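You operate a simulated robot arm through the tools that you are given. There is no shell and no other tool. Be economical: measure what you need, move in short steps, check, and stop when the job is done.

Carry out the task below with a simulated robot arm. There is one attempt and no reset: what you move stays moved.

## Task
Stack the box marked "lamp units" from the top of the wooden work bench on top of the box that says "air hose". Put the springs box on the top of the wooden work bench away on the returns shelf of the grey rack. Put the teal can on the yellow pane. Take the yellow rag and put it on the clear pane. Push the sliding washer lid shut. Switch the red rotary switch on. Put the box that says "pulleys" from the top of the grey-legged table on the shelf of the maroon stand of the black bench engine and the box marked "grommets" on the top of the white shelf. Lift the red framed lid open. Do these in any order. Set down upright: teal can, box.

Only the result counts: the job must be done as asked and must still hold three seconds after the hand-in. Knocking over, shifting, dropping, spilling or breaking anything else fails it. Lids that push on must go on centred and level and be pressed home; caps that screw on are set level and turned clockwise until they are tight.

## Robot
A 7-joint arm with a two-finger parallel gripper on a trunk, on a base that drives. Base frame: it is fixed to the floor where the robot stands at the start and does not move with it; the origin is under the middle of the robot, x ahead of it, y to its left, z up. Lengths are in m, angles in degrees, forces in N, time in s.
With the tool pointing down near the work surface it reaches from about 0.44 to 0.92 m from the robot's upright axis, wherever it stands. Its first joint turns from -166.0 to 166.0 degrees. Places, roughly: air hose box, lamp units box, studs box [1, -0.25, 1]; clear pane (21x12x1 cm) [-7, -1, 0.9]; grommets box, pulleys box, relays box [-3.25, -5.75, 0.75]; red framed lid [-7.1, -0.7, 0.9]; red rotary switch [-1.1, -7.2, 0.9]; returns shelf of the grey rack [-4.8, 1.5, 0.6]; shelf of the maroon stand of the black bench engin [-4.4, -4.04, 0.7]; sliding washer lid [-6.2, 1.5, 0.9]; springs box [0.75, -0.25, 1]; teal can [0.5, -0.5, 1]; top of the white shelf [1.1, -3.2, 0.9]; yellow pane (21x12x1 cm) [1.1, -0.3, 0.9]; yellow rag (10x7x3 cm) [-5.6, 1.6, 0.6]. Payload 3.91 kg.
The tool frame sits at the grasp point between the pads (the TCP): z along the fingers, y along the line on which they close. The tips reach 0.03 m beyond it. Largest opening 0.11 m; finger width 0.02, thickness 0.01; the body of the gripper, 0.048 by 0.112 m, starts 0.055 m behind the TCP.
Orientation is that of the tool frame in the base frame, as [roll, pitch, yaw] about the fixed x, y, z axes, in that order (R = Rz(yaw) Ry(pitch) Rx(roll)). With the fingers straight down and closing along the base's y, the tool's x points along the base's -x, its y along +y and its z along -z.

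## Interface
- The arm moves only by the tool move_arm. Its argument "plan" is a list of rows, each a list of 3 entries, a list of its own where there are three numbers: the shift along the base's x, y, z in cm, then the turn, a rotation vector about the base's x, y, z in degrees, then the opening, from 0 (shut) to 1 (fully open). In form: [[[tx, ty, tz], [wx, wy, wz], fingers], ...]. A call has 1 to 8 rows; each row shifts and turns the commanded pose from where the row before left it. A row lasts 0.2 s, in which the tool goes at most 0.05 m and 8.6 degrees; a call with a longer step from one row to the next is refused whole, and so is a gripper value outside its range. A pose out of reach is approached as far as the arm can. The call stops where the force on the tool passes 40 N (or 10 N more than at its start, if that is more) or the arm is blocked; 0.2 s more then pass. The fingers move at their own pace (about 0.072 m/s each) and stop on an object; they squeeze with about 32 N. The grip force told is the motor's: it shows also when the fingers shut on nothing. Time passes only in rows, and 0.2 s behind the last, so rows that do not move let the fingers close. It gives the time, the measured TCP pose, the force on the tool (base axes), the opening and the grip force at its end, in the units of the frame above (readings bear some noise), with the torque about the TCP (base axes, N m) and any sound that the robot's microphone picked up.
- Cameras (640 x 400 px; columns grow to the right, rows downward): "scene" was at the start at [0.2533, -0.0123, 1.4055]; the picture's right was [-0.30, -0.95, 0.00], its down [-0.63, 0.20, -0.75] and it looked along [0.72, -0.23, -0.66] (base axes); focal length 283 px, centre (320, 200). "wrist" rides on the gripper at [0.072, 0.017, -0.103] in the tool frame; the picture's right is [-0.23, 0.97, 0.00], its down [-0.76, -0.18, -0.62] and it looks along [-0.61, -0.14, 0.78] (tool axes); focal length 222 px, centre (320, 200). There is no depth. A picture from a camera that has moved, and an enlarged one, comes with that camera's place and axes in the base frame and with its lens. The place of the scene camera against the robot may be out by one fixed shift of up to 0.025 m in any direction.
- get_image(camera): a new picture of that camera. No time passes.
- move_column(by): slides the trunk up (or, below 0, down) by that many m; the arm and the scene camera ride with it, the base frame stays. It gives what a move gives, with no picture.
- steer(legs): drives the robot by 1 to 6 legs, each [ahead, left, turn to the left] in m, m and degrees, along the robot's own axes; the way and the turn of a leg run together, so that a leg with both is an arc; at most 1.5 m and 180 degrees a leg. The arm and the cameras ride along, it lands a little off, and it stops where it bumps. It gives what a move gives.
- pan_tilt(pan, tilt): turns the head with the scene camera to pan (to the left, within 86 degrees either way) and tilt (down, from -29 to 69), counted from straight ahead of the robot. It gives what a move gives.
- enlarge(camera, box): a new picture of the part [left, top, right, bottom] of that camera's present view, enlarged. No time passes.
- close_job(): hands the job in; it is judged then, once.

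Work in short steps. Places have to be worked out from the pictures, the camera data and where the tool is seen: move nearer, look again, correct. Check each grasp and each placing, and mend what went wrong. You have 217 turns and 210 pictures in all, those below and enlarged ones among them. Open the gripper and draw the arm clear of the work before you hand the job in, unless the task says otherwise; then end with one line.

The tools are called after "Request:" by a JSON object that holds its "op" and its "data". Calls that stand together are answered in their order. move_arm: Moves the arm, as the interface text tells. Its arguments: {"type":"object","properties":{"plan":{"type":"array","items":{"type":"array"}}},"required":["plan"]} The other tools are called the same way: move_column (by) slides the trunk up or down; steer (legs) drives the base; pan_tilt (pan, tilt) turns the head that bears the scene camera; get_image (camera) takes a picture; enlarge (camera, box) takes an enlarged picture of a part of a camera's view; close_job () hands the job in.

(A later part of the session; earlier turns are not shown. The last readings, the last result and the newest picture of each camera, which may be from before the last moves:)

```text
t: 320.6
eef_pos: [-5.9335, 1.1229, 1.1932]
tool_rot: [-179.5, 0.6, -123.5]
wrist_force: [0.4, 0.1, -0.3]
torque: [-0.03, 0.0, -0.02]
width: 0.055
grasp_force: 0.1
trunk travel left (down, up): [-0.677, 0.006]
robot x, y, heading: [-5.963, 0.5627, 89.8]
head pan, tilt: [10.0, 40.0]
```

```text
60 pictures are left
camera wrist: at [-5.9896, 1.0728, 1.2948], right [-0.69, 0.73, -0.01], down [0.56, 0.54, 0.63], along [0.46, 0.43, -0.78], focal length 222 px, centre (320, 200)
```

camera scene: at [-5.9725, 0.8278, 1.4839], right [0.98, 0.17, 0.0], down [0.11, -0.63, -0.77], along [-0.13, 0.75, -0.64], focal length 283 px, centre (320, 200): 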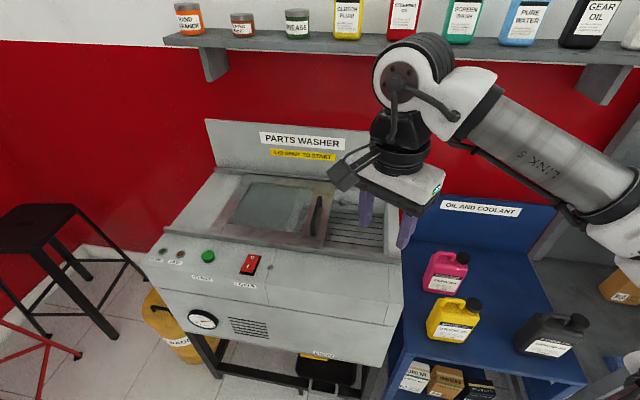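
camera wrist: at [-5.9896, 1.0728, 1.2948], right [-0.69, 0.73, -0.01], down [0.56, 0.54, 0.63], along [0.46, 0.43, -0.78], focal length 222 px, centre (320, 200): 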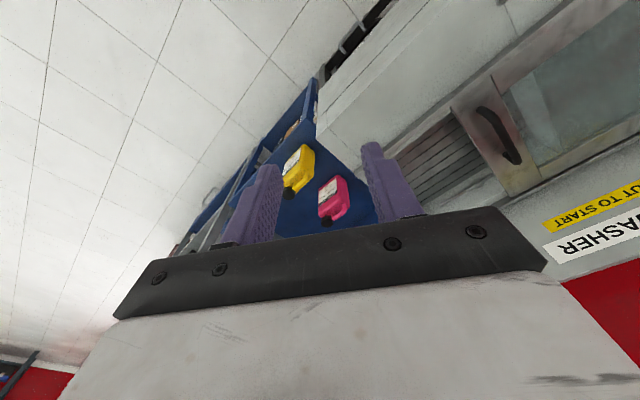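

Handle bar along y at x≈-6.076, y 1.30–1.43, z≈0.97. The lid must slide +x. Move above the handle.

Request:
{"op": "move_arm", "data": {"plan": [[[-2.4, 4, 0], [0, 0, 5.6], 0.5], [[-2.4, 4, 0], [0, 0, 5.6], 0.5], [[-2.4, 4, 0], [0, 0, 5.6], 0.5], [[-2.4, 4, 0], [0, 0, 5.6], 0.5], [[-2.4, 4, 0], [0, 0, 5.6], 0.5], [[-2.3, 4, 0], [0, 0, 5.5], 0.5], [[0, 0, -4.5], [0, 0, 0], 0.5], [[0, 0, -4.5], [0, 0, 0], 0.5]]}}

Request:
{"op": "get_image", "data": {"camera": "wrist"}}

Request:
{"op": "enlarge", "data": {"camera": "scene", "box": [200, 100, 420, 280]}}

```text
t: 322.4
eef_pos: [-6.0743, 1.3629, 1.1039]
tool_rot: [-179.4, 0.4, -89.8]
wrist_force: [0.7, -0.2, -0.5]
torque: [0.01, 0.0, 0.03]
width: 0.0549
grasp_force: 0.1
trunk travel left (down, up): [-0.677, 0.006]
robot x, y, heading: [-5.9624, 0.5639, 89.9]
head pan, tilt: [10.0, 40.0]
```

```text
59 pictures are left
camera wrist: at [-6.0936, 1.2904, 1.2053], right [-0.97, 0.22, -0.01], down [0.17, 0.76, 0.63], along [0.15, 0.61, -0.78], focal length 222 px, centre (320, 200)
```

wrist: 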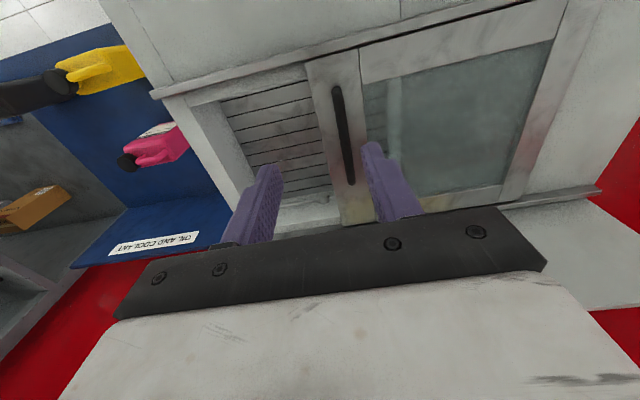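

```text
2.22 times, centred on (310, 190) of scene
camera zoom: at [-5.9728, 0.8284, 1.4839], right [0.98, 0.17, 0.0], down [0.11, -0.63, -0.77], along [-0.13, 0.75, -0.64], focal length 628 px, centre (342, 222)
```

zoom: 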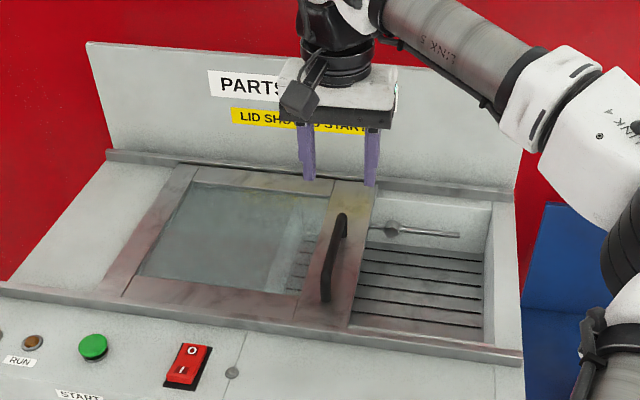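

Bar at x≈-6.093, y≈1.34–1.48. Lower to z≈0.975 and try to grip it.

Request:
{"op": "move_arm", "data": {"plan": [[[-1.8, 3.5, -2], [0, 0, 0], 0.4], [[0, 0, -4], [0, 0, 0], 0.4], [[0, 0, -4], [0, 0, 0], 0.4], [[0, 0, -2.9], [0, 0, 0], 0.4], [[0, 0, 0], [0, 0, 0], 0], [[0, 0, 0], [0, 0, 0], 0], [[0, 0, 0], [0, 0, 0], 0]]}}

Request:
{"op": "get_image", "data": {"camera": "wrist"}}

```text
t: 324.0
eef_pos: [-6.0937, 1.398, 0.9734]
tool_rot: [-179.5, 0.4, -89.9]
wrist_force: [-0.1, 0.5, -0.2]
torque: [-0.02, -0.02, 0.0]
width: 0.0001
grasp_force: 32.0
trunk travel left (down, up): [-0.677, 0.006]
robot x, y, heading: [-5.9604, 0.561, 90.0]
head pan, tilt: [10.0, 40.0]
```

```text
57 pictures are left
camera wrist: at [-6.1123, 1.325, 1.0761], right [-0.97, 0.23, -0.01], down [0.17, 0.76, 0.63], along [0.15, 0.61, -0.78], focal length 222 px, centre (320, 200)
```

wrist: 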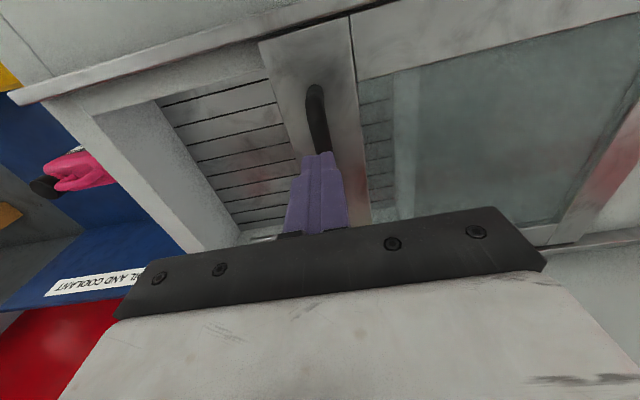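

Closed above the bar. Open, lower 3 cm, and try again.

Request:
{"op": "move_arm", "data": {"plan": [[[0, 0, 0], [0, 0, 0], 0.4], [[0, 0, 0], [0, 0, 0], 0.4], [[0, 0, -1.5], [0, 0, 0], 0.4], [[0, 0, -1.5], [0, 0, 0], 0.4], [[0, 0, 0], [0, 0, 0], 0], [[0, 0, 0], [0, 0, 0], 0], [[0, 0, 0], [0, 0, 0], 0]]}}

```text
t: 325.6
eef_pos: [-6.0938, 1.3977, 0.9441]
tool_rot: [-179.6, 0.5, -90.0]
wrist_force: [-0.8, -0.2, -1.7]
torque: [0.63, 0.0, -0.12]
width: 0.0136
grasp_force: 45.2
trunk travel left (down, up): [-0.677, 0.006]
robot x, y, heading: [-5.9638, 0.5652, 89.9]
head pan, tilt: [10.0, 40.0]
```

Bar gripped (13.6 mm). Slide toward +x and watch the force.

Request:
{"op": "move_arm", "data": {"plan": [[[1, 0, 0], [0, 0, 0], 0], [[2, 0, 0], [0, 0, 0], 0], [[2, 0, 0], [0, 0, 0], 0], [[2, 0, 0], [0, 0, 0], 0]]}}

Request:
{"op": "move_arm", "data": {"plan": [[[2, 0, 0], [0, 0, 0], 0], [[2, 0, 0], [0, 0, 0], 0], [[2, 0, 0], [0, 0, 0], 0], [[2, 0, 0], [0, 0, 0], 0], [[2, 0, 0], [0, 0, 0], 0], [[2, 0, 0], [0, 0, 0], 0], [[2, 0, 0], [0, 0, 0], 0], [[2, 0, 0], [0, 0, 0], 0]]}}

Request:
{"op": "enlarge", "data": {"camera": "scene", "box": [200, 100, 420, 280]}}

```text
t: 326.6
eef_pos: [-6.0222, 1.3978, 0.9441]
tool_rot: [-179.5, 0.5, -90.0]
wrist_force: [2.1, 5.3, 2.3]
torque: [-0.41, 0.06, -0.11]
width: 0.0136
grasp_force: 45.2
trunk travel left (down, up): [-0.677, 0.006]
robot x, y, heading: [-5.9637, 0.5602, 90.1]
head pan, tilt: [10.0, 40.0]
```

```text
t: 328.4
eef_pos: [-5.8944, 1.3985, 0.9444]
tool_rot: [179.0, 0.4, -88.8]
wrist_force: [-7.7, -0.7, -0.1]
torque: [-0.12, 0.24, -1.22]
width: 0.0135
grasp_force: 45.7
trunk travel left (down, up): [-0.677, 0.006]
robot x, y, heading: [-5.9618, 0.5606, 90.3]
head pan, tilt: [10.0, 40.0]
stopped in row 8: the force on the tool passed its limit at 49 N (the readings are from after the stop); the commanded pose is now the measured one
```

```text
2.22 times, centred on (310, 190) of scene
camera zoom: at [-5.9727, 0.8278, 1.484], right [0.98, 0.18, 0.0], down [0.11, -0.63, -0.77], along [-0.14, 0.75, -0.64], focal length 628 px, centre (342, 222)
```

zoom: 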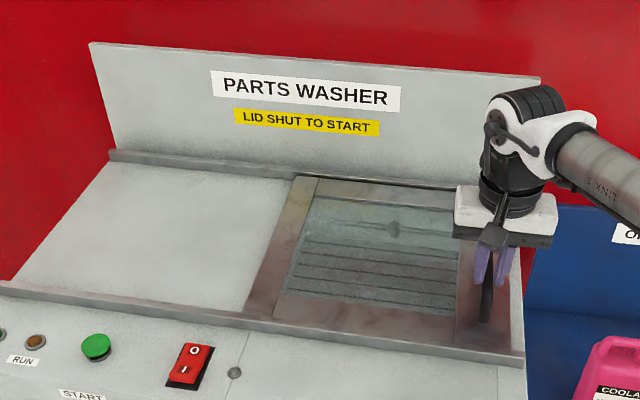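

Lid is shut against its stop. Release, rise, back away and turn to look toward −y.

Request:
{"op": "move_arm", "data": {"plan": [[[0, 0, 0], [0, 0, 0], 0.35], [[0, 0, 0], [0, 0, 0], 0.35], [[0, 0, 2], [0, 0, 0], 0.35], [[0, 0, 4], [0, 0, 0], 0.35], [[0, -2, 4], [0, 0, 0], 0.5], [[0, -3.5, 3], [0, 0, 0], 0.5], [[0, -4, 2.5], [0, 0, 0], 0.5], [[0, -4, 2.5], [0, 0, 0], 0.5]]}}

Request:
{"op": "steer", "data": {"legs": [[-0.9, 0, 0], [0, 0, -180]]}}

Request:
{"op": "pan_tilt", "data": {"pan": 15, "tilt": 15}}

Request:
{"op": "get_image", "data": {"camera": "scene"}}

```text
t: 330.1
eef_pos: [-5.8918, 1.2625, 1.1248]
tool_rot: [179.5, 0.4, -88.9]
wrist_force: [0.1, 0.0, 0.9]
torque: [0.0, 0.0, 0.01]
width: 0.0551
grasp_force: 0.1
trunk travel left (down, up): [-0.677, 0.006]
robot x, y, heading: [-5.9644, 0.5629, 90.3]
head pan, tilt: [10.0, 40.0]
```

```text
t: 342.5
eef_pos: [-5.9952, -1.0648, 1.1237]
tool_rot: [179.3, 0.4, 93.2]
wrist_force: [-0.3, 0.6, 0.3]
torque: [-0.03, -0.02, 0.01]
width: 0.0549
grasp_force: 0.0
trunk travel left (down, up): [-0.677, 0.006]
robot x, y, heading: [-5.9488, -0.3633, -87.9]
head pan, tilt: [10.0, 40.0]
```

```text
t: 343.4
eef_pos: [-5.9951, -1.0644, 1.124]
tool_rot: [179.4, 0.6, 93.2]
wrist_force: [-1.1, 0.5, 0.9]
torque: [-0.01, -0.01, -0.04]
width: 0.0549
grasp_force: 0.1
trunk travel left (down, up): [-0.677, 0.006]
robot x, y, heading: [-5.9543, -0.3603, -87.7]
head pan, tilt: [15.0, 15.0]
```

```text
55 pictures are left
camera scene: at [-5.9127, -0.6076, 1.5234], right [-0.96, -0.3, 0.0], down [-0.08, 0.25, -0.97], along [0.29, -0.92, -0.26], focal length 283 px, centre (320, 200)
```

scene: 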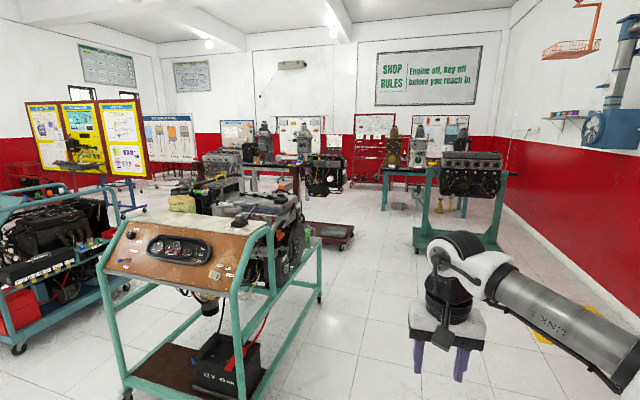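

A corridor runs along x≈-5.8. Drive 2.5 m down it and look again.

Request:
{"op": "steer", "data": {"legs": [[1.25, 0.1, -2], [1.2, 0.05, 0]]}}

Request:
{"op": "pan_tilt", "data": {"pan": 45, "tilt": 20}}

Request:
{"op": "get_image", "data": {"camera": "scene"}}

```text
t: 355.5
eef_pos: [-5.8593, -3.5384, 1.1234]
tool_rot: [179.4, 0.3, 90.9]
wrist_force: [-1.0, -0.5, 0.1]
torque: [-0.01, -0.02, -0.01]
width: 0.0549
grasp_force: 0.0
trunk travel left (down, up): [-0.677, 0.006]
robot x, y, heading: [-5.7911, -2.839, -90.2]
head pan, tilt: [15.0, 15.0]
```

```text
t: 356.5
eef_pos: [-5.8582, -3.5368, 1.1247]
tool_rot: [179.4, 0.4, 90.9]
wrist_force: [-0.6, 0.5, 0.8]
torque: [0.0, 0.02, 0.0]
width: 0.0548
grasp_force: 0.1
trunk travel left (down, up): [-0.677, 0.006]
robot x, y, heading: [-5.7857, -2.834, -89.9]
head pan, tilt: [45.0, 20.0]
```

```text
54 pictures are left
camera scene: at [-5.7176, -3.0595, 1.5153], right [-0.71, -0.7, 0.0], down [-0.24, 0.24, -0.94], along [0.66, -0.67, -0.34], focal length 283 px, centre (320, 200)
```

scene: 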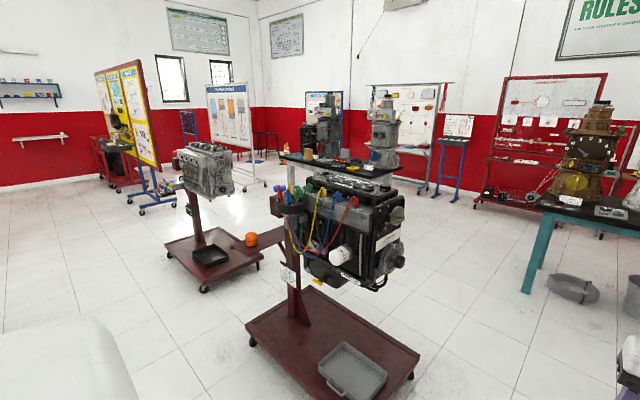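

Request:
{"op": "enlarge", "data": {"camera": "scene", "box": [160, 120, 440, 400]}}

```text
1.43 times, centred on (300, 260) of scene
camera zoom: at [-5.7176, -3.0595, 1.5153], right [-0.71, -0.7, 0.0], down [-0.24, 0.24, -0.94], along [0.66, -0.67, -0.34], focal length 404 px, centre (349, 114)
```

zoom: 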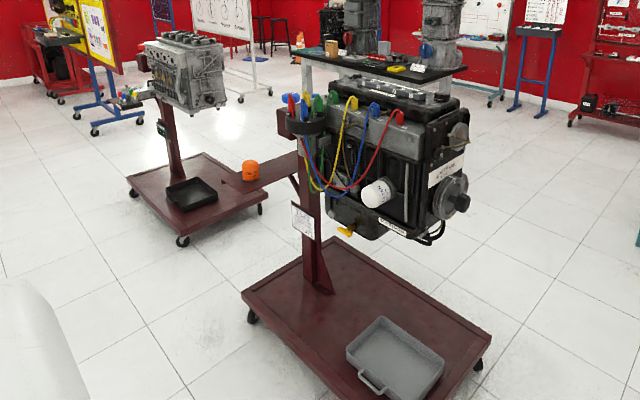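

Look left along the possible eastward corridor.

Request:
{"op": "pan_tilt", "data": {"pan": 84, "tilt": 28}}

Request:
{"op": "get_image", "data": {"camera": "scene"}}

Request:
{"op": "pan_tilt", "data": {"pan": 0, "tilt": 30}}

Request:
{"op": "get_image", "data": {"camera": "scene"}}

```text
t: 357.5
eef_pos: [-5.8581, -3.5365, 1.1236]
tool_rot: [179.4, 0.4, 91.0]
wrist_force: [0.3, 0.2, 0.7]
torque: [-0.02, 0.02, 0.0]
width: 0.0549
grasp_force: 0.1
trunk travel left (down, up): [-0.677, 0.006]
robot x, y, heading: [-5.7852, -2.8397, -89.9]
head pan, tilt: [84.0, 28.0]
```

```text
52 pictures are left
camera scene: at [-5.6926, -3.0033, 1.5025], right [-0.11, -0.99, 0.0], down [-0.47, 0.05, -0.88], along [0.88, -0.1, -0.47], focal length 283 px, centre (320, 200)
```

scene: 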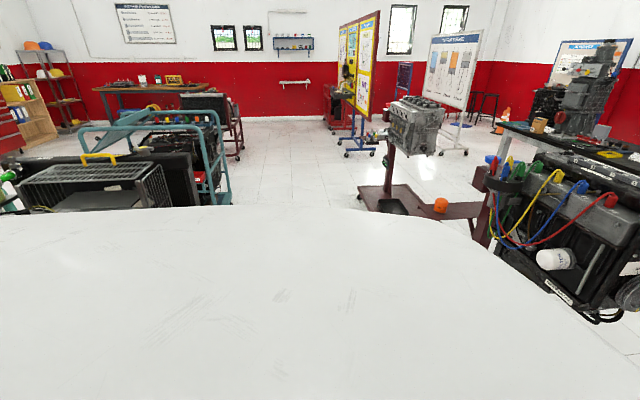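

```text
t: 359.1
eef_pos: [-5.8588, -3.5374, 1.1233]
tool_rot: [179.4, 0.4, 91.0]
wrist_force: [-0.1, -0.3, -0.3]
torque: [-0.01, -0.01, 0.0]
width: 0.055
grasp_force: 0.0
trunk travel left (down, up): [-0.677, 0.006]
robot x, y, heading: [-5.789, -2.838, -89.9]
head pan, tilt: [0.0, 30.0]
```

```text
51 pictures are left
camera scene: at [-5.7834, -3.0839, 1.4993], right [-1.0, 0.0, 0.0], down [0.0, 0.5, -0.87], along [0.0, -0.87, -0.5], focal length 283 px, centre (320, 200)
```

scene: 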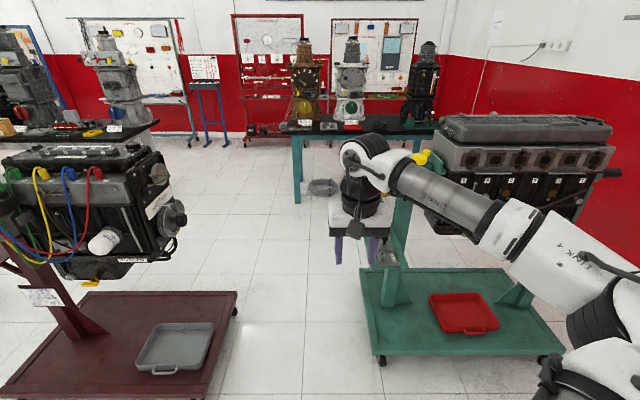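

The west gap (x −6.06…−5.27) is passable if the arm points straight ahead. Shift left, extend the arm forward a little, and drive through.

Request:
{"op": "move_arm", "data": {"plan": [[[1, -3, 0], [0, 0, 0], 0.5], [[2, -3, 0], [0, 0, 0], 0.5], [[2, -3, 0], [0, 0, 0], 0.5], [[2, -3, 0], [0, 0, 0], 0.5]]}}

Request:
{"op": "steer", "data": {"legs": [[0, 0.14, 0], [1.0, 0, 0], [0.85, 0, 0]]}}

Request:
{"op": "pan_tilt", "data": {"pan": 60, "tilt": 25}}

Request:
{"op": "get_image", "data": {"camera": "scene"}}

```text
t: 360.1
eef_pos: [-5.7869, -3.6576, 1.1243]
tool_rot: [179.5, 0.4, 90.8]
wrist_force: [0.1, -0.4, -0.4]
torque: [0.05, 0.02, -0.01]
width: 0.0547
grasp_force: 0.1
trunk travel left (down, up): [-0.677, 0.006]
robot x, y, heading: [-5.7852, -2.8371, -90.1]
head pan, tilt: [0.0, 30.0]
```

```text
t: 370.9
eef_pos: [-5.6038, -5.5328, 1.125]
tool_rot: [179.4, 0.3, 92.1]
wrist_force: [0.2, 0.3, -0.3]
torque: [0.0, 0.0, 0.01]
width: 0.0551
grasp_force: 0.1
trunk travel left (down, up): [-0.677, 0.006]
robot x, y, heading: [-5.6211, -4.7144, -89.0]
head pan, tilt: [0.0, 30.0]
```

```text
t: 372.2
eef_pos: [-5.6035, -5.5323, 1.1252]
tool_rot: [179.4, 0.3, 92.1]
wrist_force: [0.3, 0.1, -0.4]
torque: [0.02, -0.01, 0.02]
width: 0.0552
grasp_force: 0.1
trunk travel left (down, up): [-0.677, 0.006]
robot x, y, heading: [-5.6205, -4.7117, -88.8]
head pan, tilt: [60.0, 25.0]
```

```text
50 pictures are left
camera scene: at [-5.5342, -4.914, 1.5072], right [-0.48, -0.88, 0.0], down [-0.37, 0.2, -0.91], along [0.79, -0.44, -0.42], focal length 283 px, centre (320, 200)
```

scene: 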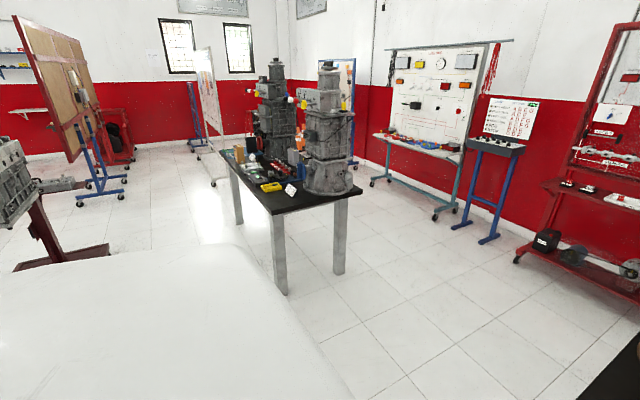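

Request:
{"op": "enlarge", "data": {"camera": "scene", "box": [210, 100, 370, 220]}}

```text
3.33 times, centred on (290, 160) of scene
camera zoom: at [-5.5342, -4.914, 1.5072], right [-0.48, -0.88, 0.0], down [-0.37, 0.2, -0.91], along [0.79, -0.44, -0.42], focal length 942 px, centre (420, 333)
```

zoom: 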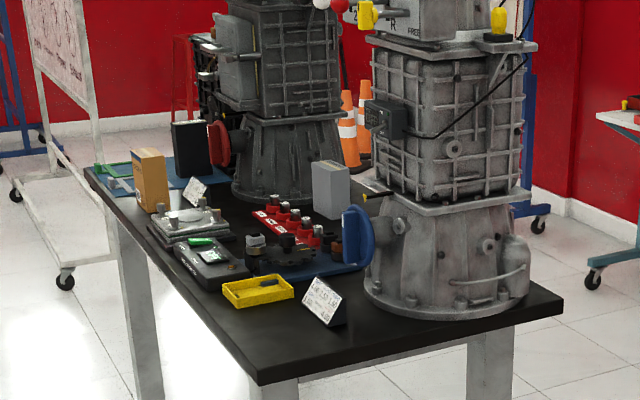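

Boxes stand on the table's north side (brown, black, grey). Retract the arm, drive east along y≈-4.7, then face the table.

Request:
{"op": "move_arm", "data": {"plan": [[[0, 4, 0], [0, 0, 0], 0.8], [[0, 4.5, 0], [0, 0, 0], 0.8], [[0, 4.5, 0], [0, 0, 0], 0.8], [[0, 4.5, 1], [0, 0, 0], 0.8], [[0, 4.5, 1], [0, 0, 0], 0.8], [[0, 4, 1], [0, 0, 0], 0.8]]}}

Request:
{"op": "steer", "data": {"legs": [[0, 0, 89], [1.1, 0, 0], [1.1, 0, 0], [0, 0, -90]]}}

Request:
{"op": "pan_tilt", "data": {"pan": 0, "tilt": 38}}

Request:
{"op": "get_image", "data": {"camera": "scene"}}

```text
t: 373.6
eef_pos: [-5.6064, -5.2728, 1.1551]
tool_rot: [179.4, 0.4, 92.2]
wrist_force: [-0.5, 0.3, -0.4]
torque: [-0.02, -0.01, -0.04]
width: 0.0878
grasp_force: 0.1
trunk travel left (down, up): [-0.677, 0.006]
robot x, y, heading: [-5.6243, -4.7124, -88.7]
head pan, tilt: [60.0, 25.0]
```

```text
t: 392.1
eef_pos: [-3.4082, -5.2921, 1.154]
tool_rot: [179.4, 0.4, 92.3]
wrist_force: [0.0, 0.3, -0.8]
torque: [0.01, 0.03, 0.02]
width: 0.0881
grasp_force: 0.0
trunk travel left (down, up): [-0.677, 0.006]
robot x, y, heading: [-3.4233, -4.7319, -88.6]
head pan, tilt: [60.0, 25.0]
```

```text
t: 393.4
eef_pos: [-3.4073, -5.2922, 1.1545]
tool_rot: [179.4, 0.4, 92.3]
wrist_force: [-0.6, 0.2, -1.0]
torque: [-0.01, -0.01, 0.03]
width: 0.0879
grasp_force: 0.1
trunk travel left (down, up): [-0.677, 0.006]
robot x, y, heading: [-3.4279, -4.7302, -88.8]
head pan, tilt: [0.0, 38.0]
```

```text
48 pictures are left
camera scene: at [-3.4156, -4.9747, 1.4869], right [-1.0, -0.02, 0.0], down [-0.01, 0.62, -0.79], along [0.02, -0.79, -0.62], focal length 283 px, centre (320, 200)
```

scene: 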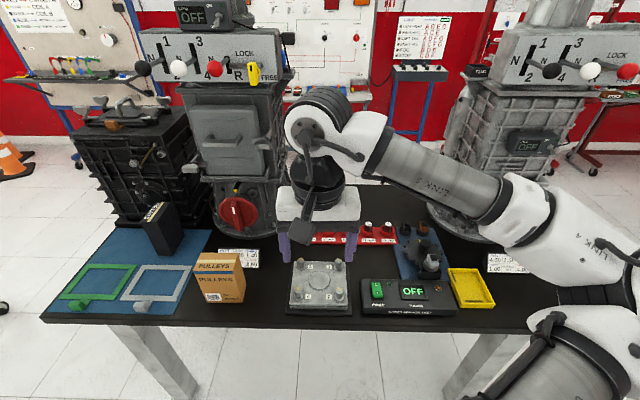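

Brown box is PULLEYS. Zoom on the black one and locate.

Request:
{"op": "enlarge", "data": {"camera": "scene", "box": [120, 180, 270, 320]}}

Request:
{"op": "get_image", "data": {"camera": "wrist"}}

```text
2.86 times, centred on (195, 250) of scene
camera zoom: at [-3.4156, -4.9747, 1.4869], right [-1.0, -0.02, 0.0], down [-0.01, 0.62, -0.79], along [0.02, -0.79, -0.62], focal length 808 px, centre (677, 57)
```

zoom: 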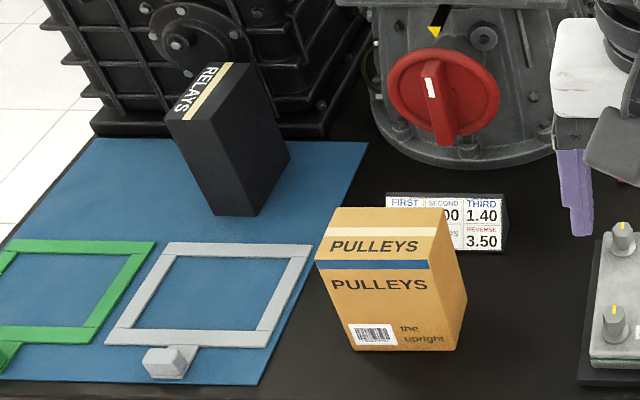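

```text
46 pictures are left
camera wrist: at [-3.3962, -5.2182, 1.2568], right [0.98, -0.19, 0.01], down [-0.15, -0.76, 0.63], along [-0.11, -0.62, -0.78], focal length 222 px, centre (320, 200)
```

wrist: 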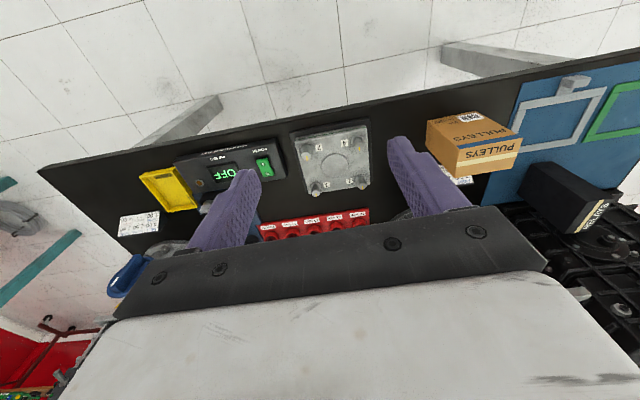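

Black is RELAYS, so the grey box is GROMMETS. Pulleys centre ≈(-3.134,-5.465), top ≈0.905. Move above it, turning the tool −92°.

Request:
{"op": "move_arm", "data": {"plan": [[[3.4, -2.1, 0], [0, 0, -8.5], 1], [[3.4, -2.1, 0], [0, 0, -8.5], 1], [[3.4, -2.1, 0], [0, 0, -8.5], 1], [[3.4, -2.1, 0], [0, 0, -8.5], 1], [[3.4, -2.1, 0], [0, 0, -8.5], 1], [[3.4, -2.1, 0], [0, 0, -8.5], 1], [[3.4, -2.1, 0], [0, 0, -8.5], 1], [[3.5, -2.6, 0], [0, 0, -8.5], 1]]}}

Request:
{"op": "move_arm", "data": {"plan": [[[0, 0, -3], [0, 0, -8], 1], [[0, 0, -3.5], [0, 0, -8], 1], [[0, 0, -3.5], [0, 0, -8], 1]]}}

Request:
{"op": "get_image", "data": {"camera": "wrist"}}

Request:
{"op": "get_image", "data": {"camera": "scene"}}

```text
t: 395.2
eef_pos: [-3.1348, -5.4666, 1.1533]
tool_rot: [179.6, 0.6, 24.3]
wrist_force: [0.3, 0.1, -0.1]
torque: [-0.02, 0.05, 0.01]
width: 0.1102
grasp_force: 0.1
trunk travel left (down, up): [-0.677, 0.006]
robot x, y, heading: [-3.4262, -4.7334, -89.1]
head pan, tilt: [0.0, 38.0]
```

```text
t: 396.1
eef_pos: [-3.1348, -5.4663, 1.0538]
tool_rot: [179.4, 0.5, 0.1]
wrist_force: [-0.8, -0.6, -0.7]
torque: [0.0, -0.01, 0.01]
width: 0.1099
grasp_force: 0.1
trunk travel left (down, up): [-0.677, 0.006]
robot x, y, heading: [-3.4228, -4.7313, -88.9]
head pan, tilt: [0.0, 38.0]
```

```text
45 pictures are left
camera wrist: at [-3.0634, -5.4813, 1.1578], right [-0.22, -0.97, 0.01], down [-0.76, 0.18, 0.63], along [-0.61, 0.13, -0.78], focal length 222 px, centre (320, 200)
```

wrist: 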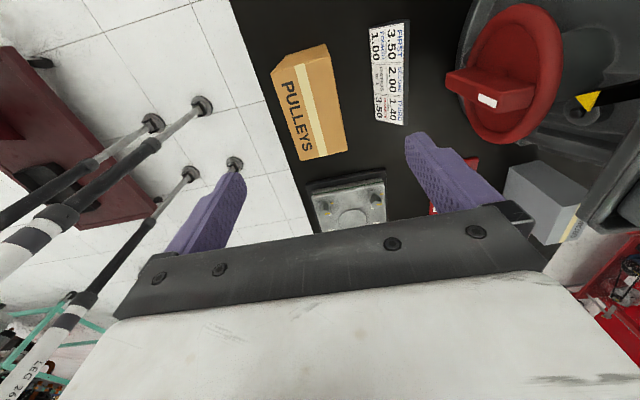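

```text
44 pictures are left
camera scene: at [-3.4154, -4.9752, 1.4868], right [-1.0, -0.02, 0.0], down [-0.01, 0.62, -0.79], along [0.02, -0.79, -0.62], focal length 283 px, centre (320, 200)
```

scene: 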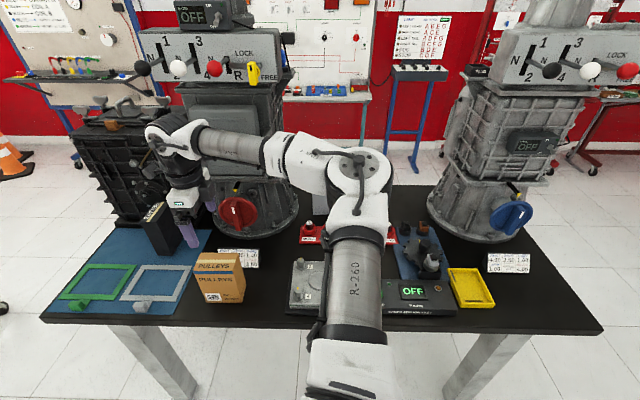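

Aligned with the pulleys box. Descend and grip.

Request:
{"op": "move_arm", "data": {"plan": [[[0.1, 0.6, -4], [0, 0, 0], 1], [[0, 0, -4.5], [0, 0, 0], 1], [[0, 0, -4.5], [0, 0, 0], 1], [[0, 0, -4], [0, 0, 0], 1], [[0, 0, -2], [0, 0, 0], 1], [[0, 0, 0], [0, 0, 0], 1]]}}

Request:
{"op": "move_arm", "data": {"plan": [[[0, 0, 0], [0, 0, 0], 0], [[0, 0, 0], [0, 0, 0], 0], [[0, 0, 0], [0, 0, 0], 0], [[0, 0, 0], [0, 0, 0], 0], [[0, 0, 0], [0, 0, 0], 0]]}}

Request:
{"op": "move_arm", "data": {"plan": [[[0, 0, 0.4], [0, 0, 0], 0], [[0, 0, 0.6], [0, 0, 0], 0], [[0, 0, 1], [0, 0, 0], 0], [[0, 0, 1.5], [0, 0, 0], 0], [[0, 0, 2], [0, 0, 0], 0], [[0, 0, 2.5], [0, 0, 0], 0], [[0, 0, 3], [0, 0, 0], 0], [[0, 0, 3], [0, 0, 0], 0]]}}

Request:
{"op": "get_image", "data": {"camera": "scene"}}

```text
t: 397.4
eef_pos: [-3.1341, -5.4622, 0.8656]
tool_rot: [179.4, 0.4, 0.3]
wrist_force: [0.7, 0.2, -0.1]
torque: [-0.04, 0.01, 0.02]
width: 0.1098
grasp_force: 0.1
trunk travel left (down, up): [-0.677, 0.006]
robot x, y, heading: [-3.4242, -4.7317, -88.8]
head pan, tilt: [0.0, 38.0]
```

```text
t: 398.6
eef_pos: [-3.1352, -5.4609, 0.8658]
tool_rot: [179.3, 0.3, 0.2]
wrist_force: [0.6, 1.8, 0.1]
torque: [0.25, -0.03, -0.01]
width: 0.0606
grasp_force: 32.3
trunk travel left (down, up): [-0.677, 0.006]
robot x, y, heading: [-3.4232, -4.731, -88.7]
head pan, tilt: [0.0, 38.0]
```

```text
t: 400.4
eef_pos: [-3.1325, -5.459, 1.0045]
tool_rot: [179.5, 0.4, 0.5]
wrist_force: [0.1, 0.4, -2.9]
torque: [0.0, -0.03, -0.01]
width: 0.0604
grasp_force: 31.4
trunk travel left (down, up): [-0.677, 0.006]
robot x, y, heading: [-3.423, -4.7331, -88.8]
head pan, tilt: [0.0, 38.0]
```

```text
43 pictures are left
camera scene: at [-3.4156, -4.9745, 1.4869], right [-1.0, -0.02, 0.0], down [-0.01, 0.62, -0.79], along [0.02, -0.79, -0.62], focal length 283 px, centre (320, 200)
```

scene: 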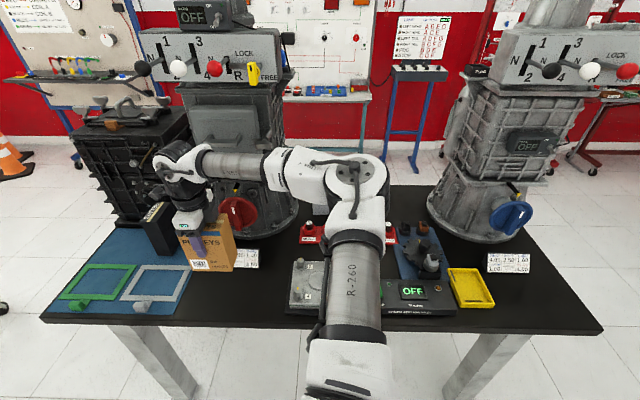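

Held. Retract and raise, move right to x≈-4.4, then turn to face the maroon stand's shelf.

Request:
{"op": "move_arm", "data": {"plan": [[[0, 1.5, 2], [0, 0, 0], 0], [[-1.5, 3, 2.5], [0, 0, 0], 0], [[-2, 3.5, 2.5], [0, 0, 0], 0], [[-2, 3.5, 2.5], [0, 0, 0], 0], [[-2, 3.5, 2.5], [0, 0, 0], 0], [[-2, 3.5, 2], [0, 0, 0], 0], [[-2, 3.5, 0], [0, 0, 0], 0], [[-1, 2, 0], [0, 0, 0], 0]]}}

Request:
{"op": "steer", "data": {"legs": [[0, -0.95, 0], [0, 0, 180]]}}

Request:
{"op": "pan_tilt", "data": {"pan": 0, "tilt": 35}}

Request:
{"op": "get_image", "data": {"camera": "scene"}}

```text
t: 402.2
eef_pos: [-3.2596, -5.2187, 1.1442]
tool_rot: [179.5, 0.5, 0.4]
wrist_force: [-0.5, -0.5, -1.9]
torque: [0.02, 0.0, -0.02]
width: 0.0605
grasp_force: 32.2
trunk travel left (down, up): [-0.677, 0.006]
robot x, y, heading: [-3.4244, -4.7323, -88.6]
head pan, tilt: [0.0, 38.0]
```

```text
t: 417.6
eef_pos: [-4.5457, -4.2725, 1.144]
tool_rot: [179.4, 0.4, -179.8]
wrist_force: [-0.1, -0.1, -3.1]
torque: [-0.01, -0.01, 0.01]
width: 0.0605
grasp_force: 32.5
trunk travel left (down, up): [-0.677, 0.006]
robot x, y, heading: [-4.3801, -4.7595, 91.1]
head pan, tilt: [0.0, 38.0]
```

```text
t: 418.2
eef_pos: [-4.5456, -4.2719, 1.1445]
tool_rot: [179.4, 0.5, -179.7]
wrist_force: [-0.1, 0.6, -1.5]
torque: [0.0, 0.02, 0.02]
width: 0.0603
grasp_force: 31.9
trunk travel left (down, up): [-0.677, 0.006]
robot x, y, heading: [-4.3793, -4.7583, 91.5]
head pan, tilt: [0.0, 35.0]
```

```text
42 pictures are left
camera scene: at [-4.3844, -4.4873, 1.4914], right [1.0, 0.02, 0.0], down [0.01, -0.57, -0.82], along [-0.02, 0.82, -0.57], focal length 283 px, centre (320, 200)
```

scene: 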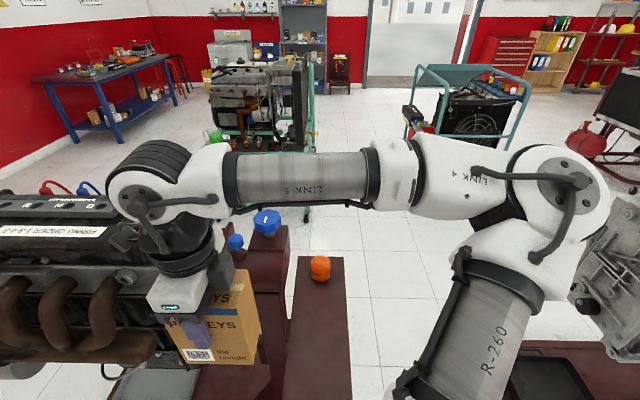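

Shelf plate spans x≈-4.49…-4.32, y≈-3.72…-4.3; orange item at y≈-3.85. Move the box over the shelf line and look with the wrist camera.

Request:
{"op": "move_arm", "data": {"plan": [[[3, 0, 0], [0, 0, 0], 0], [[4, 0, 0], [0, 0, 0], 0], [[4, 0, 0], [0, 0, 0], 0], [[3.5, 2, 0], [0, 0, 0], 0], [[0, 4, 0], [0, 0, 0], 0], [[0, 4, 0], [0, 0, 0], 0]]}}

Request:
{"op": "get_image", "data": {"camera": "wrist"}}

Request:
{"op": "get_image", "data": {"camera": "scene"}}

```text
t: 419.6
eef_pos: [-4.3982, -4.1692, 1.1445]
tool_rot: [179.4, 0.4, -179.7]
wrist_force: [-0.9, -0.1, -3.3]
torque: [0.02, -0.01, -0.01]
width: 0.0603
grasp_force: 31.8
trunk travel left (down, up): [-0.677, 0.006]
robot x, y, heading: [-4.3838, -4.7578, 91.3]
head pan, tilt: [0.0, 35.0]
```

```text
41 pictures are left
camera wrist: at [-4.4727, -4.1523, 1.247], right [0.22, 0.97, 0.01], down [0.76, -0.18, 0.63], along [0.61, -0.13, -0.78], focal length 222 px, centre (320, 200)
```

wrist: 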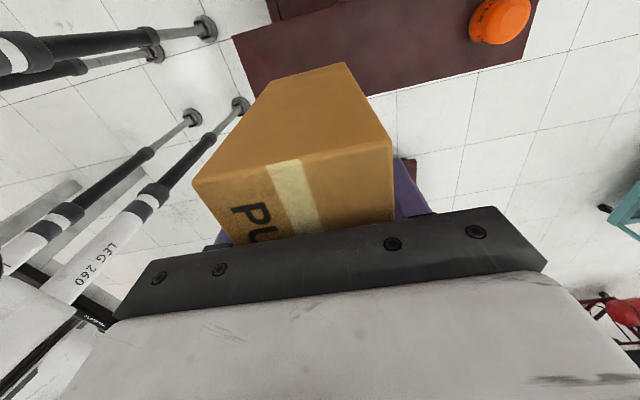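

```text
40 pictures are left
camera scene: at [-4.3842, -4.4867, 1.4913], right [1.0, 0.02, 0.0], down [0.01, -0.57, -0.82], along [-0.02, 0.82, -0.57], focal length 283 px, centre (320, 200)
```

scene: 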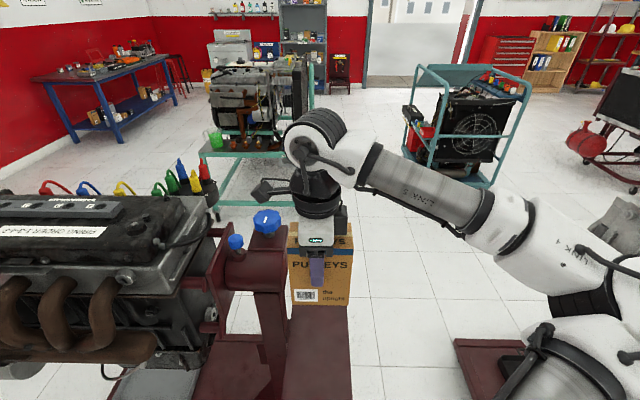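

The camera bracket would come near the blue knobs on the post, so turn the tool +90° (camera toward me) and then lower the box lengthwise on the shelf.

Request:
{"op": "move_arm", "data": {"plan": [[[0.2, 0, 0], [0, 0, 7], 0], [[0, 0, 0], [0, 0, 8.3], 0], [[0, 0, 0], [0, 0, 8.3], 0], [[0, 0, 0], [0, 0, 8.3], 0], [[0, 0, 0], [0, 0, 8.3], 0], [[0, 0, 0], [0, 0, 8.3], 0], [[0, 0, 0], [0, 0, 8.3], 0], [[0, 0, 0], [0, 0, 8.3], 0]]}}

Request:
{"op": "move_arm", "data": {"plan": [[[0.2, 1.2, 0], [0, 0, 8.3], 0], [[0, 1.2, 0], [0, 0, 8.3], 0], [[0.2, 1.4, -1], [0, 0, 8], 0], [[0, 1.2, -3], [0, 0, 0], 0], [[0, 0, -4], [0, 0, 0], 0], [[0, 0, -4], [0, 0, 0], 0], [[0, 0, -4], [0, 0, 0], 0], [[0, 0, -2], [0, 0, 0], 0]]}}

Request:
{"op": "get_image", "data": {"camera": "wrist"}}

Request:
{"op": "get_image", "data": {"camera": "scene"}}

```text
t: 421.4
eef_pos: [-4.3987, -4.1689, 1.1436]
tool_rot: [179.6, 0.4, -114.4]
wrist_force: [0.5, 0.1, -3.1]
torque: [-0.05, -0.05, 0.02]
width: 0.0603
grasp_force: 32.0
trunk travel left (down, up): [-0.677, 0.006]
robot x, y, heading: [-4.3823, -4.7609, 91.4]
head pan, tilt: [0.0, 35.0]
```

```text
t: 423.2
eef_pos: [-4.3963, -4.1203, 0.9649]
tool_rot: [179.4, 0.4, -90.0]
wrist_force: [-0.1, -0.5, -3.3]
torque: [0.01, -0.01, -0.01]
width: 0.0604
grasp_force: 32.3
trunk travel left (down, up): [-0.677, 0.006]
robot x, y, heading: [-4.385, -4.7573, 91.3]
head pan, tilt: [0.0, 35.0]
```

```text
39 pictures are left
camera wrist: at [-4.4135, -4.1929, 1.0668], right [-0.97, 0.23, 0.01], down [0.18, 0.76, 0.63], along [0.13, 0.61, -0.78], focal length 222 px, centre (320, 200)
```

wrist: 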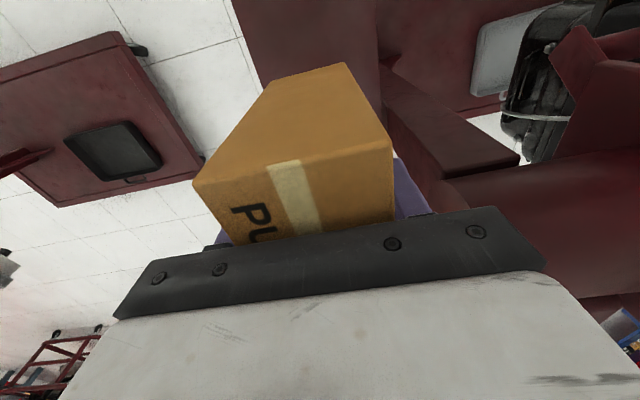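

```text
38 pictures are left
camera scene: at [-4.3843, -4.4872, 1.4914], right [1.0, 0.02, 0.0], down [0.01, -0.57, -0.82], along [-0.02, 0.82, -0.57], focal length 283 px, centre (320, 200)
```

scene: 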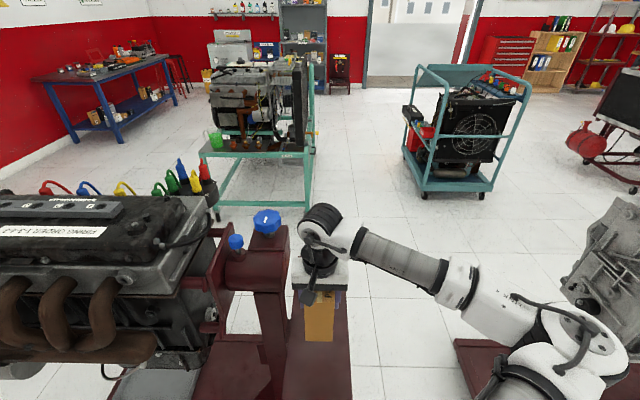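

Well over the shelf plate. Lower toward it.

Request:
{"op": "move_arm", "data": {"plan": [[[-0.3, 0, -3], [0, 0, 0], 0], [[0, 0, -4], [0, 0, 0], 0], [[0, 0, -4], [0, 0, 0], 0], [[0, 0, -3], [0, 0, 0], 0], [[0, 0, -1], [0, 0, 0], 0], [[0, 0, 0], [0, 0, 0], 0]]}}

Request:
{"op": "move_arm", "data": {"plan": [[[0, 0, -0.4], [0, 0, 0], 0], [[0, 0, -0.4], [0, 0, 0], 0], [[0, 0, 0], [0, 0, 0], 0]]}}

Request:
{"op": "move_arm", "data": {"plan": [[[0, 0, -0.4], [0, 0, 0], 0], [[0, 0, 0], [0, 0, 0], 0]]}}

Request:
{"op": "enlarge", "data": {"camera": "scene", "box": [240, 240, 400, 400]}}

```text
t: 424.6
eef_pos: [-4.3993, -4.1198, 0.8128]
tool_rot: [179.3, 0.5, -89.9]
wrist_force: [0.3, 0.0, -2.8]
torque: [0.0, 0.01, 0.02]
width: 0.0606
grasp_force: 31.6
trunk travel left (down, up): [-0.677, 0.006]
robot x, y, heading: [-4.3823, -4.7583, 91.2]
head pan, tilt: [0.0, 35.0]
```

```text
t: 425.4
eef_pos: [-4.3995, -4.1193, 0.8066]
tool_rot: [179.4, 0.4, -90.0]
wrist_force: [0.2, 0.4, -2.1]
torque: [0.02, 0.02, 0.03]
width: 0.0601
grasp_force: 32.1
trunk travel left (down, up): [-0.677, 0.006]
robot x, y, heading: [-4.3799, -4.7566, 91.2]
head pan, tilt: [0.0, 35.0]
```

```text
t: 426.0
eef_pos: [-4.3987, -4.1206, 0.8011]
tool_rot: [179.3, 0.4, -90.1]
wrist_force: [0.0, 0.1, -2.1]
torque: [-0.02, 0.01, 0.0]
width: 0.0605
grasp_force: 31.7
trunk travel left (down, up): [-0.677, 0.006]
robot x, y, heading: [-4.378, -4.7556, 91.3]
head pan, tilt: [0.0, 35.0]
```

```text
2.50 times, centred on (320, 320) of scene
camera zoom: at [-4.3843, -4.4872, 1.4914], right [1.0, 0.02, 0.0], down [0.01, -0.57, -0.82], along [-0.02, 0.82, -0.57], focal length 707 px, centre (320, -100)
```

zoom: 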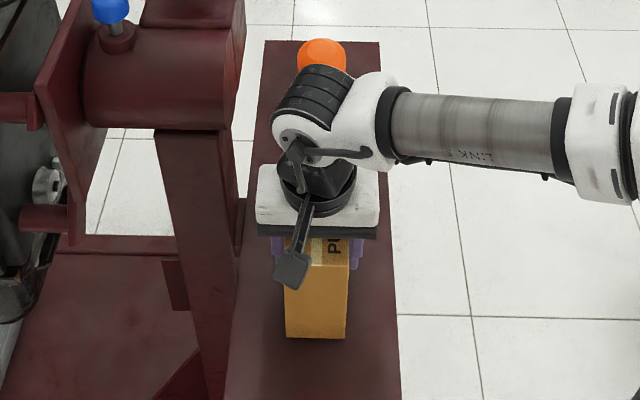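

Request:
{"op": "move_arm", "data": {"plan": [[[0, 0, -0.3], [0, 0, 0], 0], [[0, 0, -0.3], [0, 0, 0], 0], [[0, 0, 0], [0, 0, 0], 0]]}}

Request:
{"op": "move_arm", "data": {"plan": [[[0, 0, -0.3], [0, 0, 0], 0], [[0, 0, -0.3], [0, 0, 0], 0], [[0, 0, 0], [0, 0, 0], 0]]}}

Request:
{"op": "move_arm", "data": {"plan": [[[0, 0, -0.3], [0, 0, 0], 0], [[0, 0, -0.3], [0, 0, 0], 0], [[0, 0, 0], [0, 0, 0], 0]]}}

Request:
{"op": "move_arm", "data": {"plan": [[[0, 0, -0.3], [0, 0, 0], 0], [[0, 0, -0.3], [0, 0, 0], 0], [[0, 0, 0], [0, 0, 0], 0]]}}

```text
t: 426.8
eef_pos: [-4.3983, -4.1203, 0.7967]
tool_rot: [179.4, 0.4, -90.1]
wrist_force: [0.2, -0.1, -1.8]
torque: [0.0, -0.01, 0.0]
width: 0.0603
grasp_force: 31.9
trunk travel left (down, up): [-0.677, 0.006]
robot x, y, heading: [-4.3812, -4.7619, 91.1]
head pan, tilt: [0.0, 35.0]
```

```text
t: 427.6
eef_pos: [-4.3977, -4.1214, 0.7947]
tool_rot: [179.5, 0.7, -90.0]
wrist_force: [0.2, 2.9, 32.3]
torque: [0.24, -1.05, 0.11]
width: 0.0594
grasp_force: 32.0
trunk travel left (down, up): [-0.677, 0.006]
robot x, y, heading: [-4.3827, -4.7573, 91.0]
head pan, tilt: [0.0, 35.0]
```

```text
t: 428.3
eef_pos: [-4.3982, -4.1225, 0.7874]
tool_rot: [179.6, 0.6, -90.0]
wrist_force: [0.3, -7.3, 24.6]
torque: [-0.69, -0.86, -0.21]
width: 0.0601
grasp_force: 31.8
trunk travel left (down, up): [-0.677, 0.006]
robot x, y, heading: [-4.3838, -4.7591, 91.4]
head pan, tilt: [0.0, 35.0]
stopped in row 3: the force on the tool passed its limit at 44 N (the readings are from after the stop); the commanded pose is now the measured one
```

```text
t: 428.7
eef_pos: [-4.3974, -4.1231, 0.7882]
tool_rot: [179.5, 0.7, -90.0]
wrist_force: [1.1, -8.0, 23.7]
torque: [-0.11, -0.91, -0.27]
width: 0.0604
grasp_force: 32.0
trunk travel left (down, up): [-0.677, 0.006]
robot x, y, heading: [-4.3832, -4.7612, 91.2]
head pan, tilt: [0.0, 35.0]
stopped in row 1: the force on the tool passed its limit at 44 N (the readings are from after the stop); the commanded pose is now the measured one
```

Seated. Release and rise.

Request:
{"op": "move_arm", "data": {"plan": [[[0, 0.1, 0.5], [0, 0, 0], 0], [[0, 0, 0], [0, 0, 0], 0.9], [[0, 0, 0], [0, 0, 0], 0.9], [[0, 0, 1.5], [0, 0, 0], 1], [[0, 0, 4], [0, 0, 0], 1], [[0, 0, 5], [0, 0, 0], 1], [[0, -1, 4.9], [0, 0, 0], 1], [[0, -2, 4.5], [0, 0, 0], 1]]}}

Request:
{"op": "move_arm", "data": {"plan": [[[1, -3, 3.5], [0, 0, 0], 1], [[1, -3.5, 3.5], [0, 0, 0], 1], [[1, -4, 2.5], [0, 0, 0], 1], [[1, -4, 2], [0, 0, 0], 1]]}}

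Request:
{"op": "get_image", "data": {"camera": "scene"}}

```text
t: 430.5
eef_pos: [-4.3953, -4.1491, 0.9899]
tool_rot: [179.5, 0.6, -90.0]
wrist_force: [-0.3, -0.3, -0.3]
torque: [-0.04, 0.0, 0.0]
width: 0.11
grasp_force: 0.1
trunk travel left (down, up): [-0.677, 0.006]
robot x, y, heading: [-4.3821, -4.7595, 91.2]
head pan, tilt: [0.0, 35.0]
```

```text
refused: row 2 steps farther than a row can; nothing moved
```

```text
36 pictures are left
camera scene: at [-4.3842, -4.4884, 1.4916], right [1.0, 0.02, 0.0], down [0.01, -0.57, -0.82], along [-0.02, 0.82, -0.57], focal length 283 px, centre (320, 200)
```

scene: 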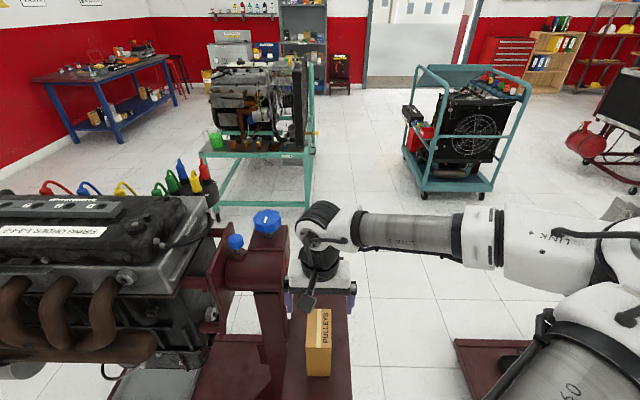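

Pulleys stands upright on the shelf. Retract, turn back to the table and go nearer to fetch grommets.

Request:
{"op": "move_arm", "data": {"plan": [[[1, -3, 3.5], [0, 0, 0], 1], [[1, -3, 3.5], [0, 0, 0], 1], [[1, -3, 3], [0, 0, 0], 1], [[1, -3, 3], [0, 0, 0], 1], [[1, -3, 3], [0, 0, 0], 1]]}}

Request:
{"op": "steer", "data": {"legs": [[0, 0, -180], [0, 0.98, 0], [0.12, 0, 0]]}}

Request:
{"op": "pan_tilt", "data": {"pan": 0, "tilt": 35}}

Request:
{"op": "get_image", "data": {"camera": "scene"}}

Request:
{"op": "get_image", "data": {"camera": "wrist"}}

```text
t: 431.7
eef_pos: [-4.3464, -4.3012, 1.15]
tool_rot: [179.5, 0.5, -89.9]
wrist_force: [0.5, -0.4, 0.6]
torque: [0.02, 0.0, 0.0]
width: 0.1099
grasp_force: 0.0
trunk travel left (down, up): [-0.677, 0.006]
robot x, y, heading: [-4.3811, -4.7581, 91.4]
head pan, tilt: [0.0, 35.0]
```

```text
t: 448.0
eef_pos: [-3.4467, -5.3268, 1.1498]
tool_rot: [179.5, 0.6, 89.4]
wrist_force: [1.8, 0.2, -0.7]
torque: [0.0, 0.01, -0.02]
width: 0.1099
grasp_force: 0.2
trunk travel left (down, up): [-0.677, 0.006]
robot x, y, heading: [-3.409, -4.8672, -89.2]
head pan, tilt: [0.0, 35.0]
```

```text
t: 448.6
eef_pos: [-3.4478, -5.3254, 1.1502]
tool_rot: [179.5, 0.6, 89.4]
wrist_force: [-0.8, 0.3, 0.6]
torque: [0.03, -0.03, 0.01]
width: 0.1103
grasp_force: 0.0
trunk travel left (down, up): [-0.677, 0.006]
robot x, y, heading: [-3.4079, -4.8658, -89.5]
head pan, tilt: [0.0, 35.0]
```

```text
35 pictures are left
camera scene: at [-3.4013, -5.1107, 1.4915], right [-1.0, -0.01, 0.0], down [-0.01, 0.57, -0.82], along [0.01, -0.82, -0.57], focal length 283 px, centre (320, 200)
```

scene: 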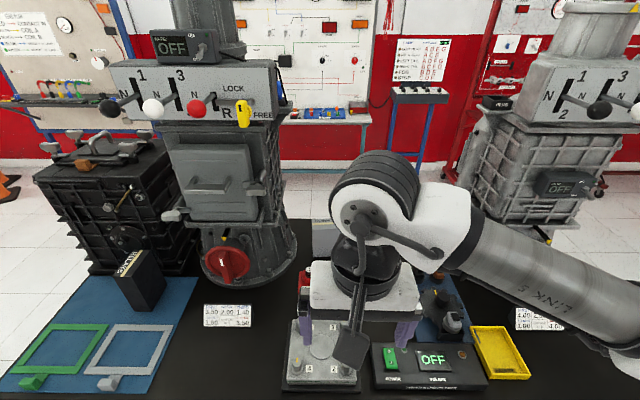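

```text
34 pictures are left
camera wrist: at [-3.4313, -5.2516, 1.2513], right [0.97, -0.24, 0.01], down [-0.19, -0.75, 0.63], along [-0.14, -0.61, -0.78], focal length 222 px, centre (320, 200)
```

wrist: 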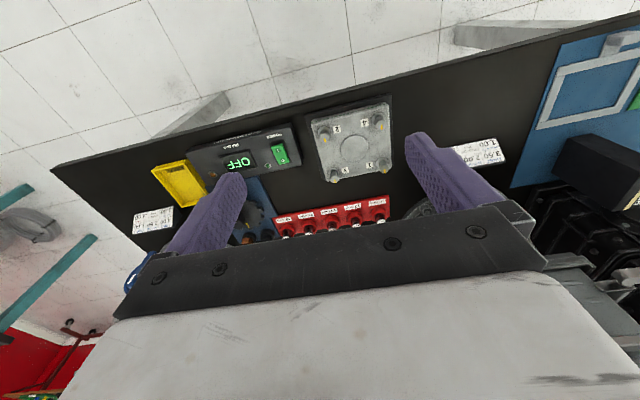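

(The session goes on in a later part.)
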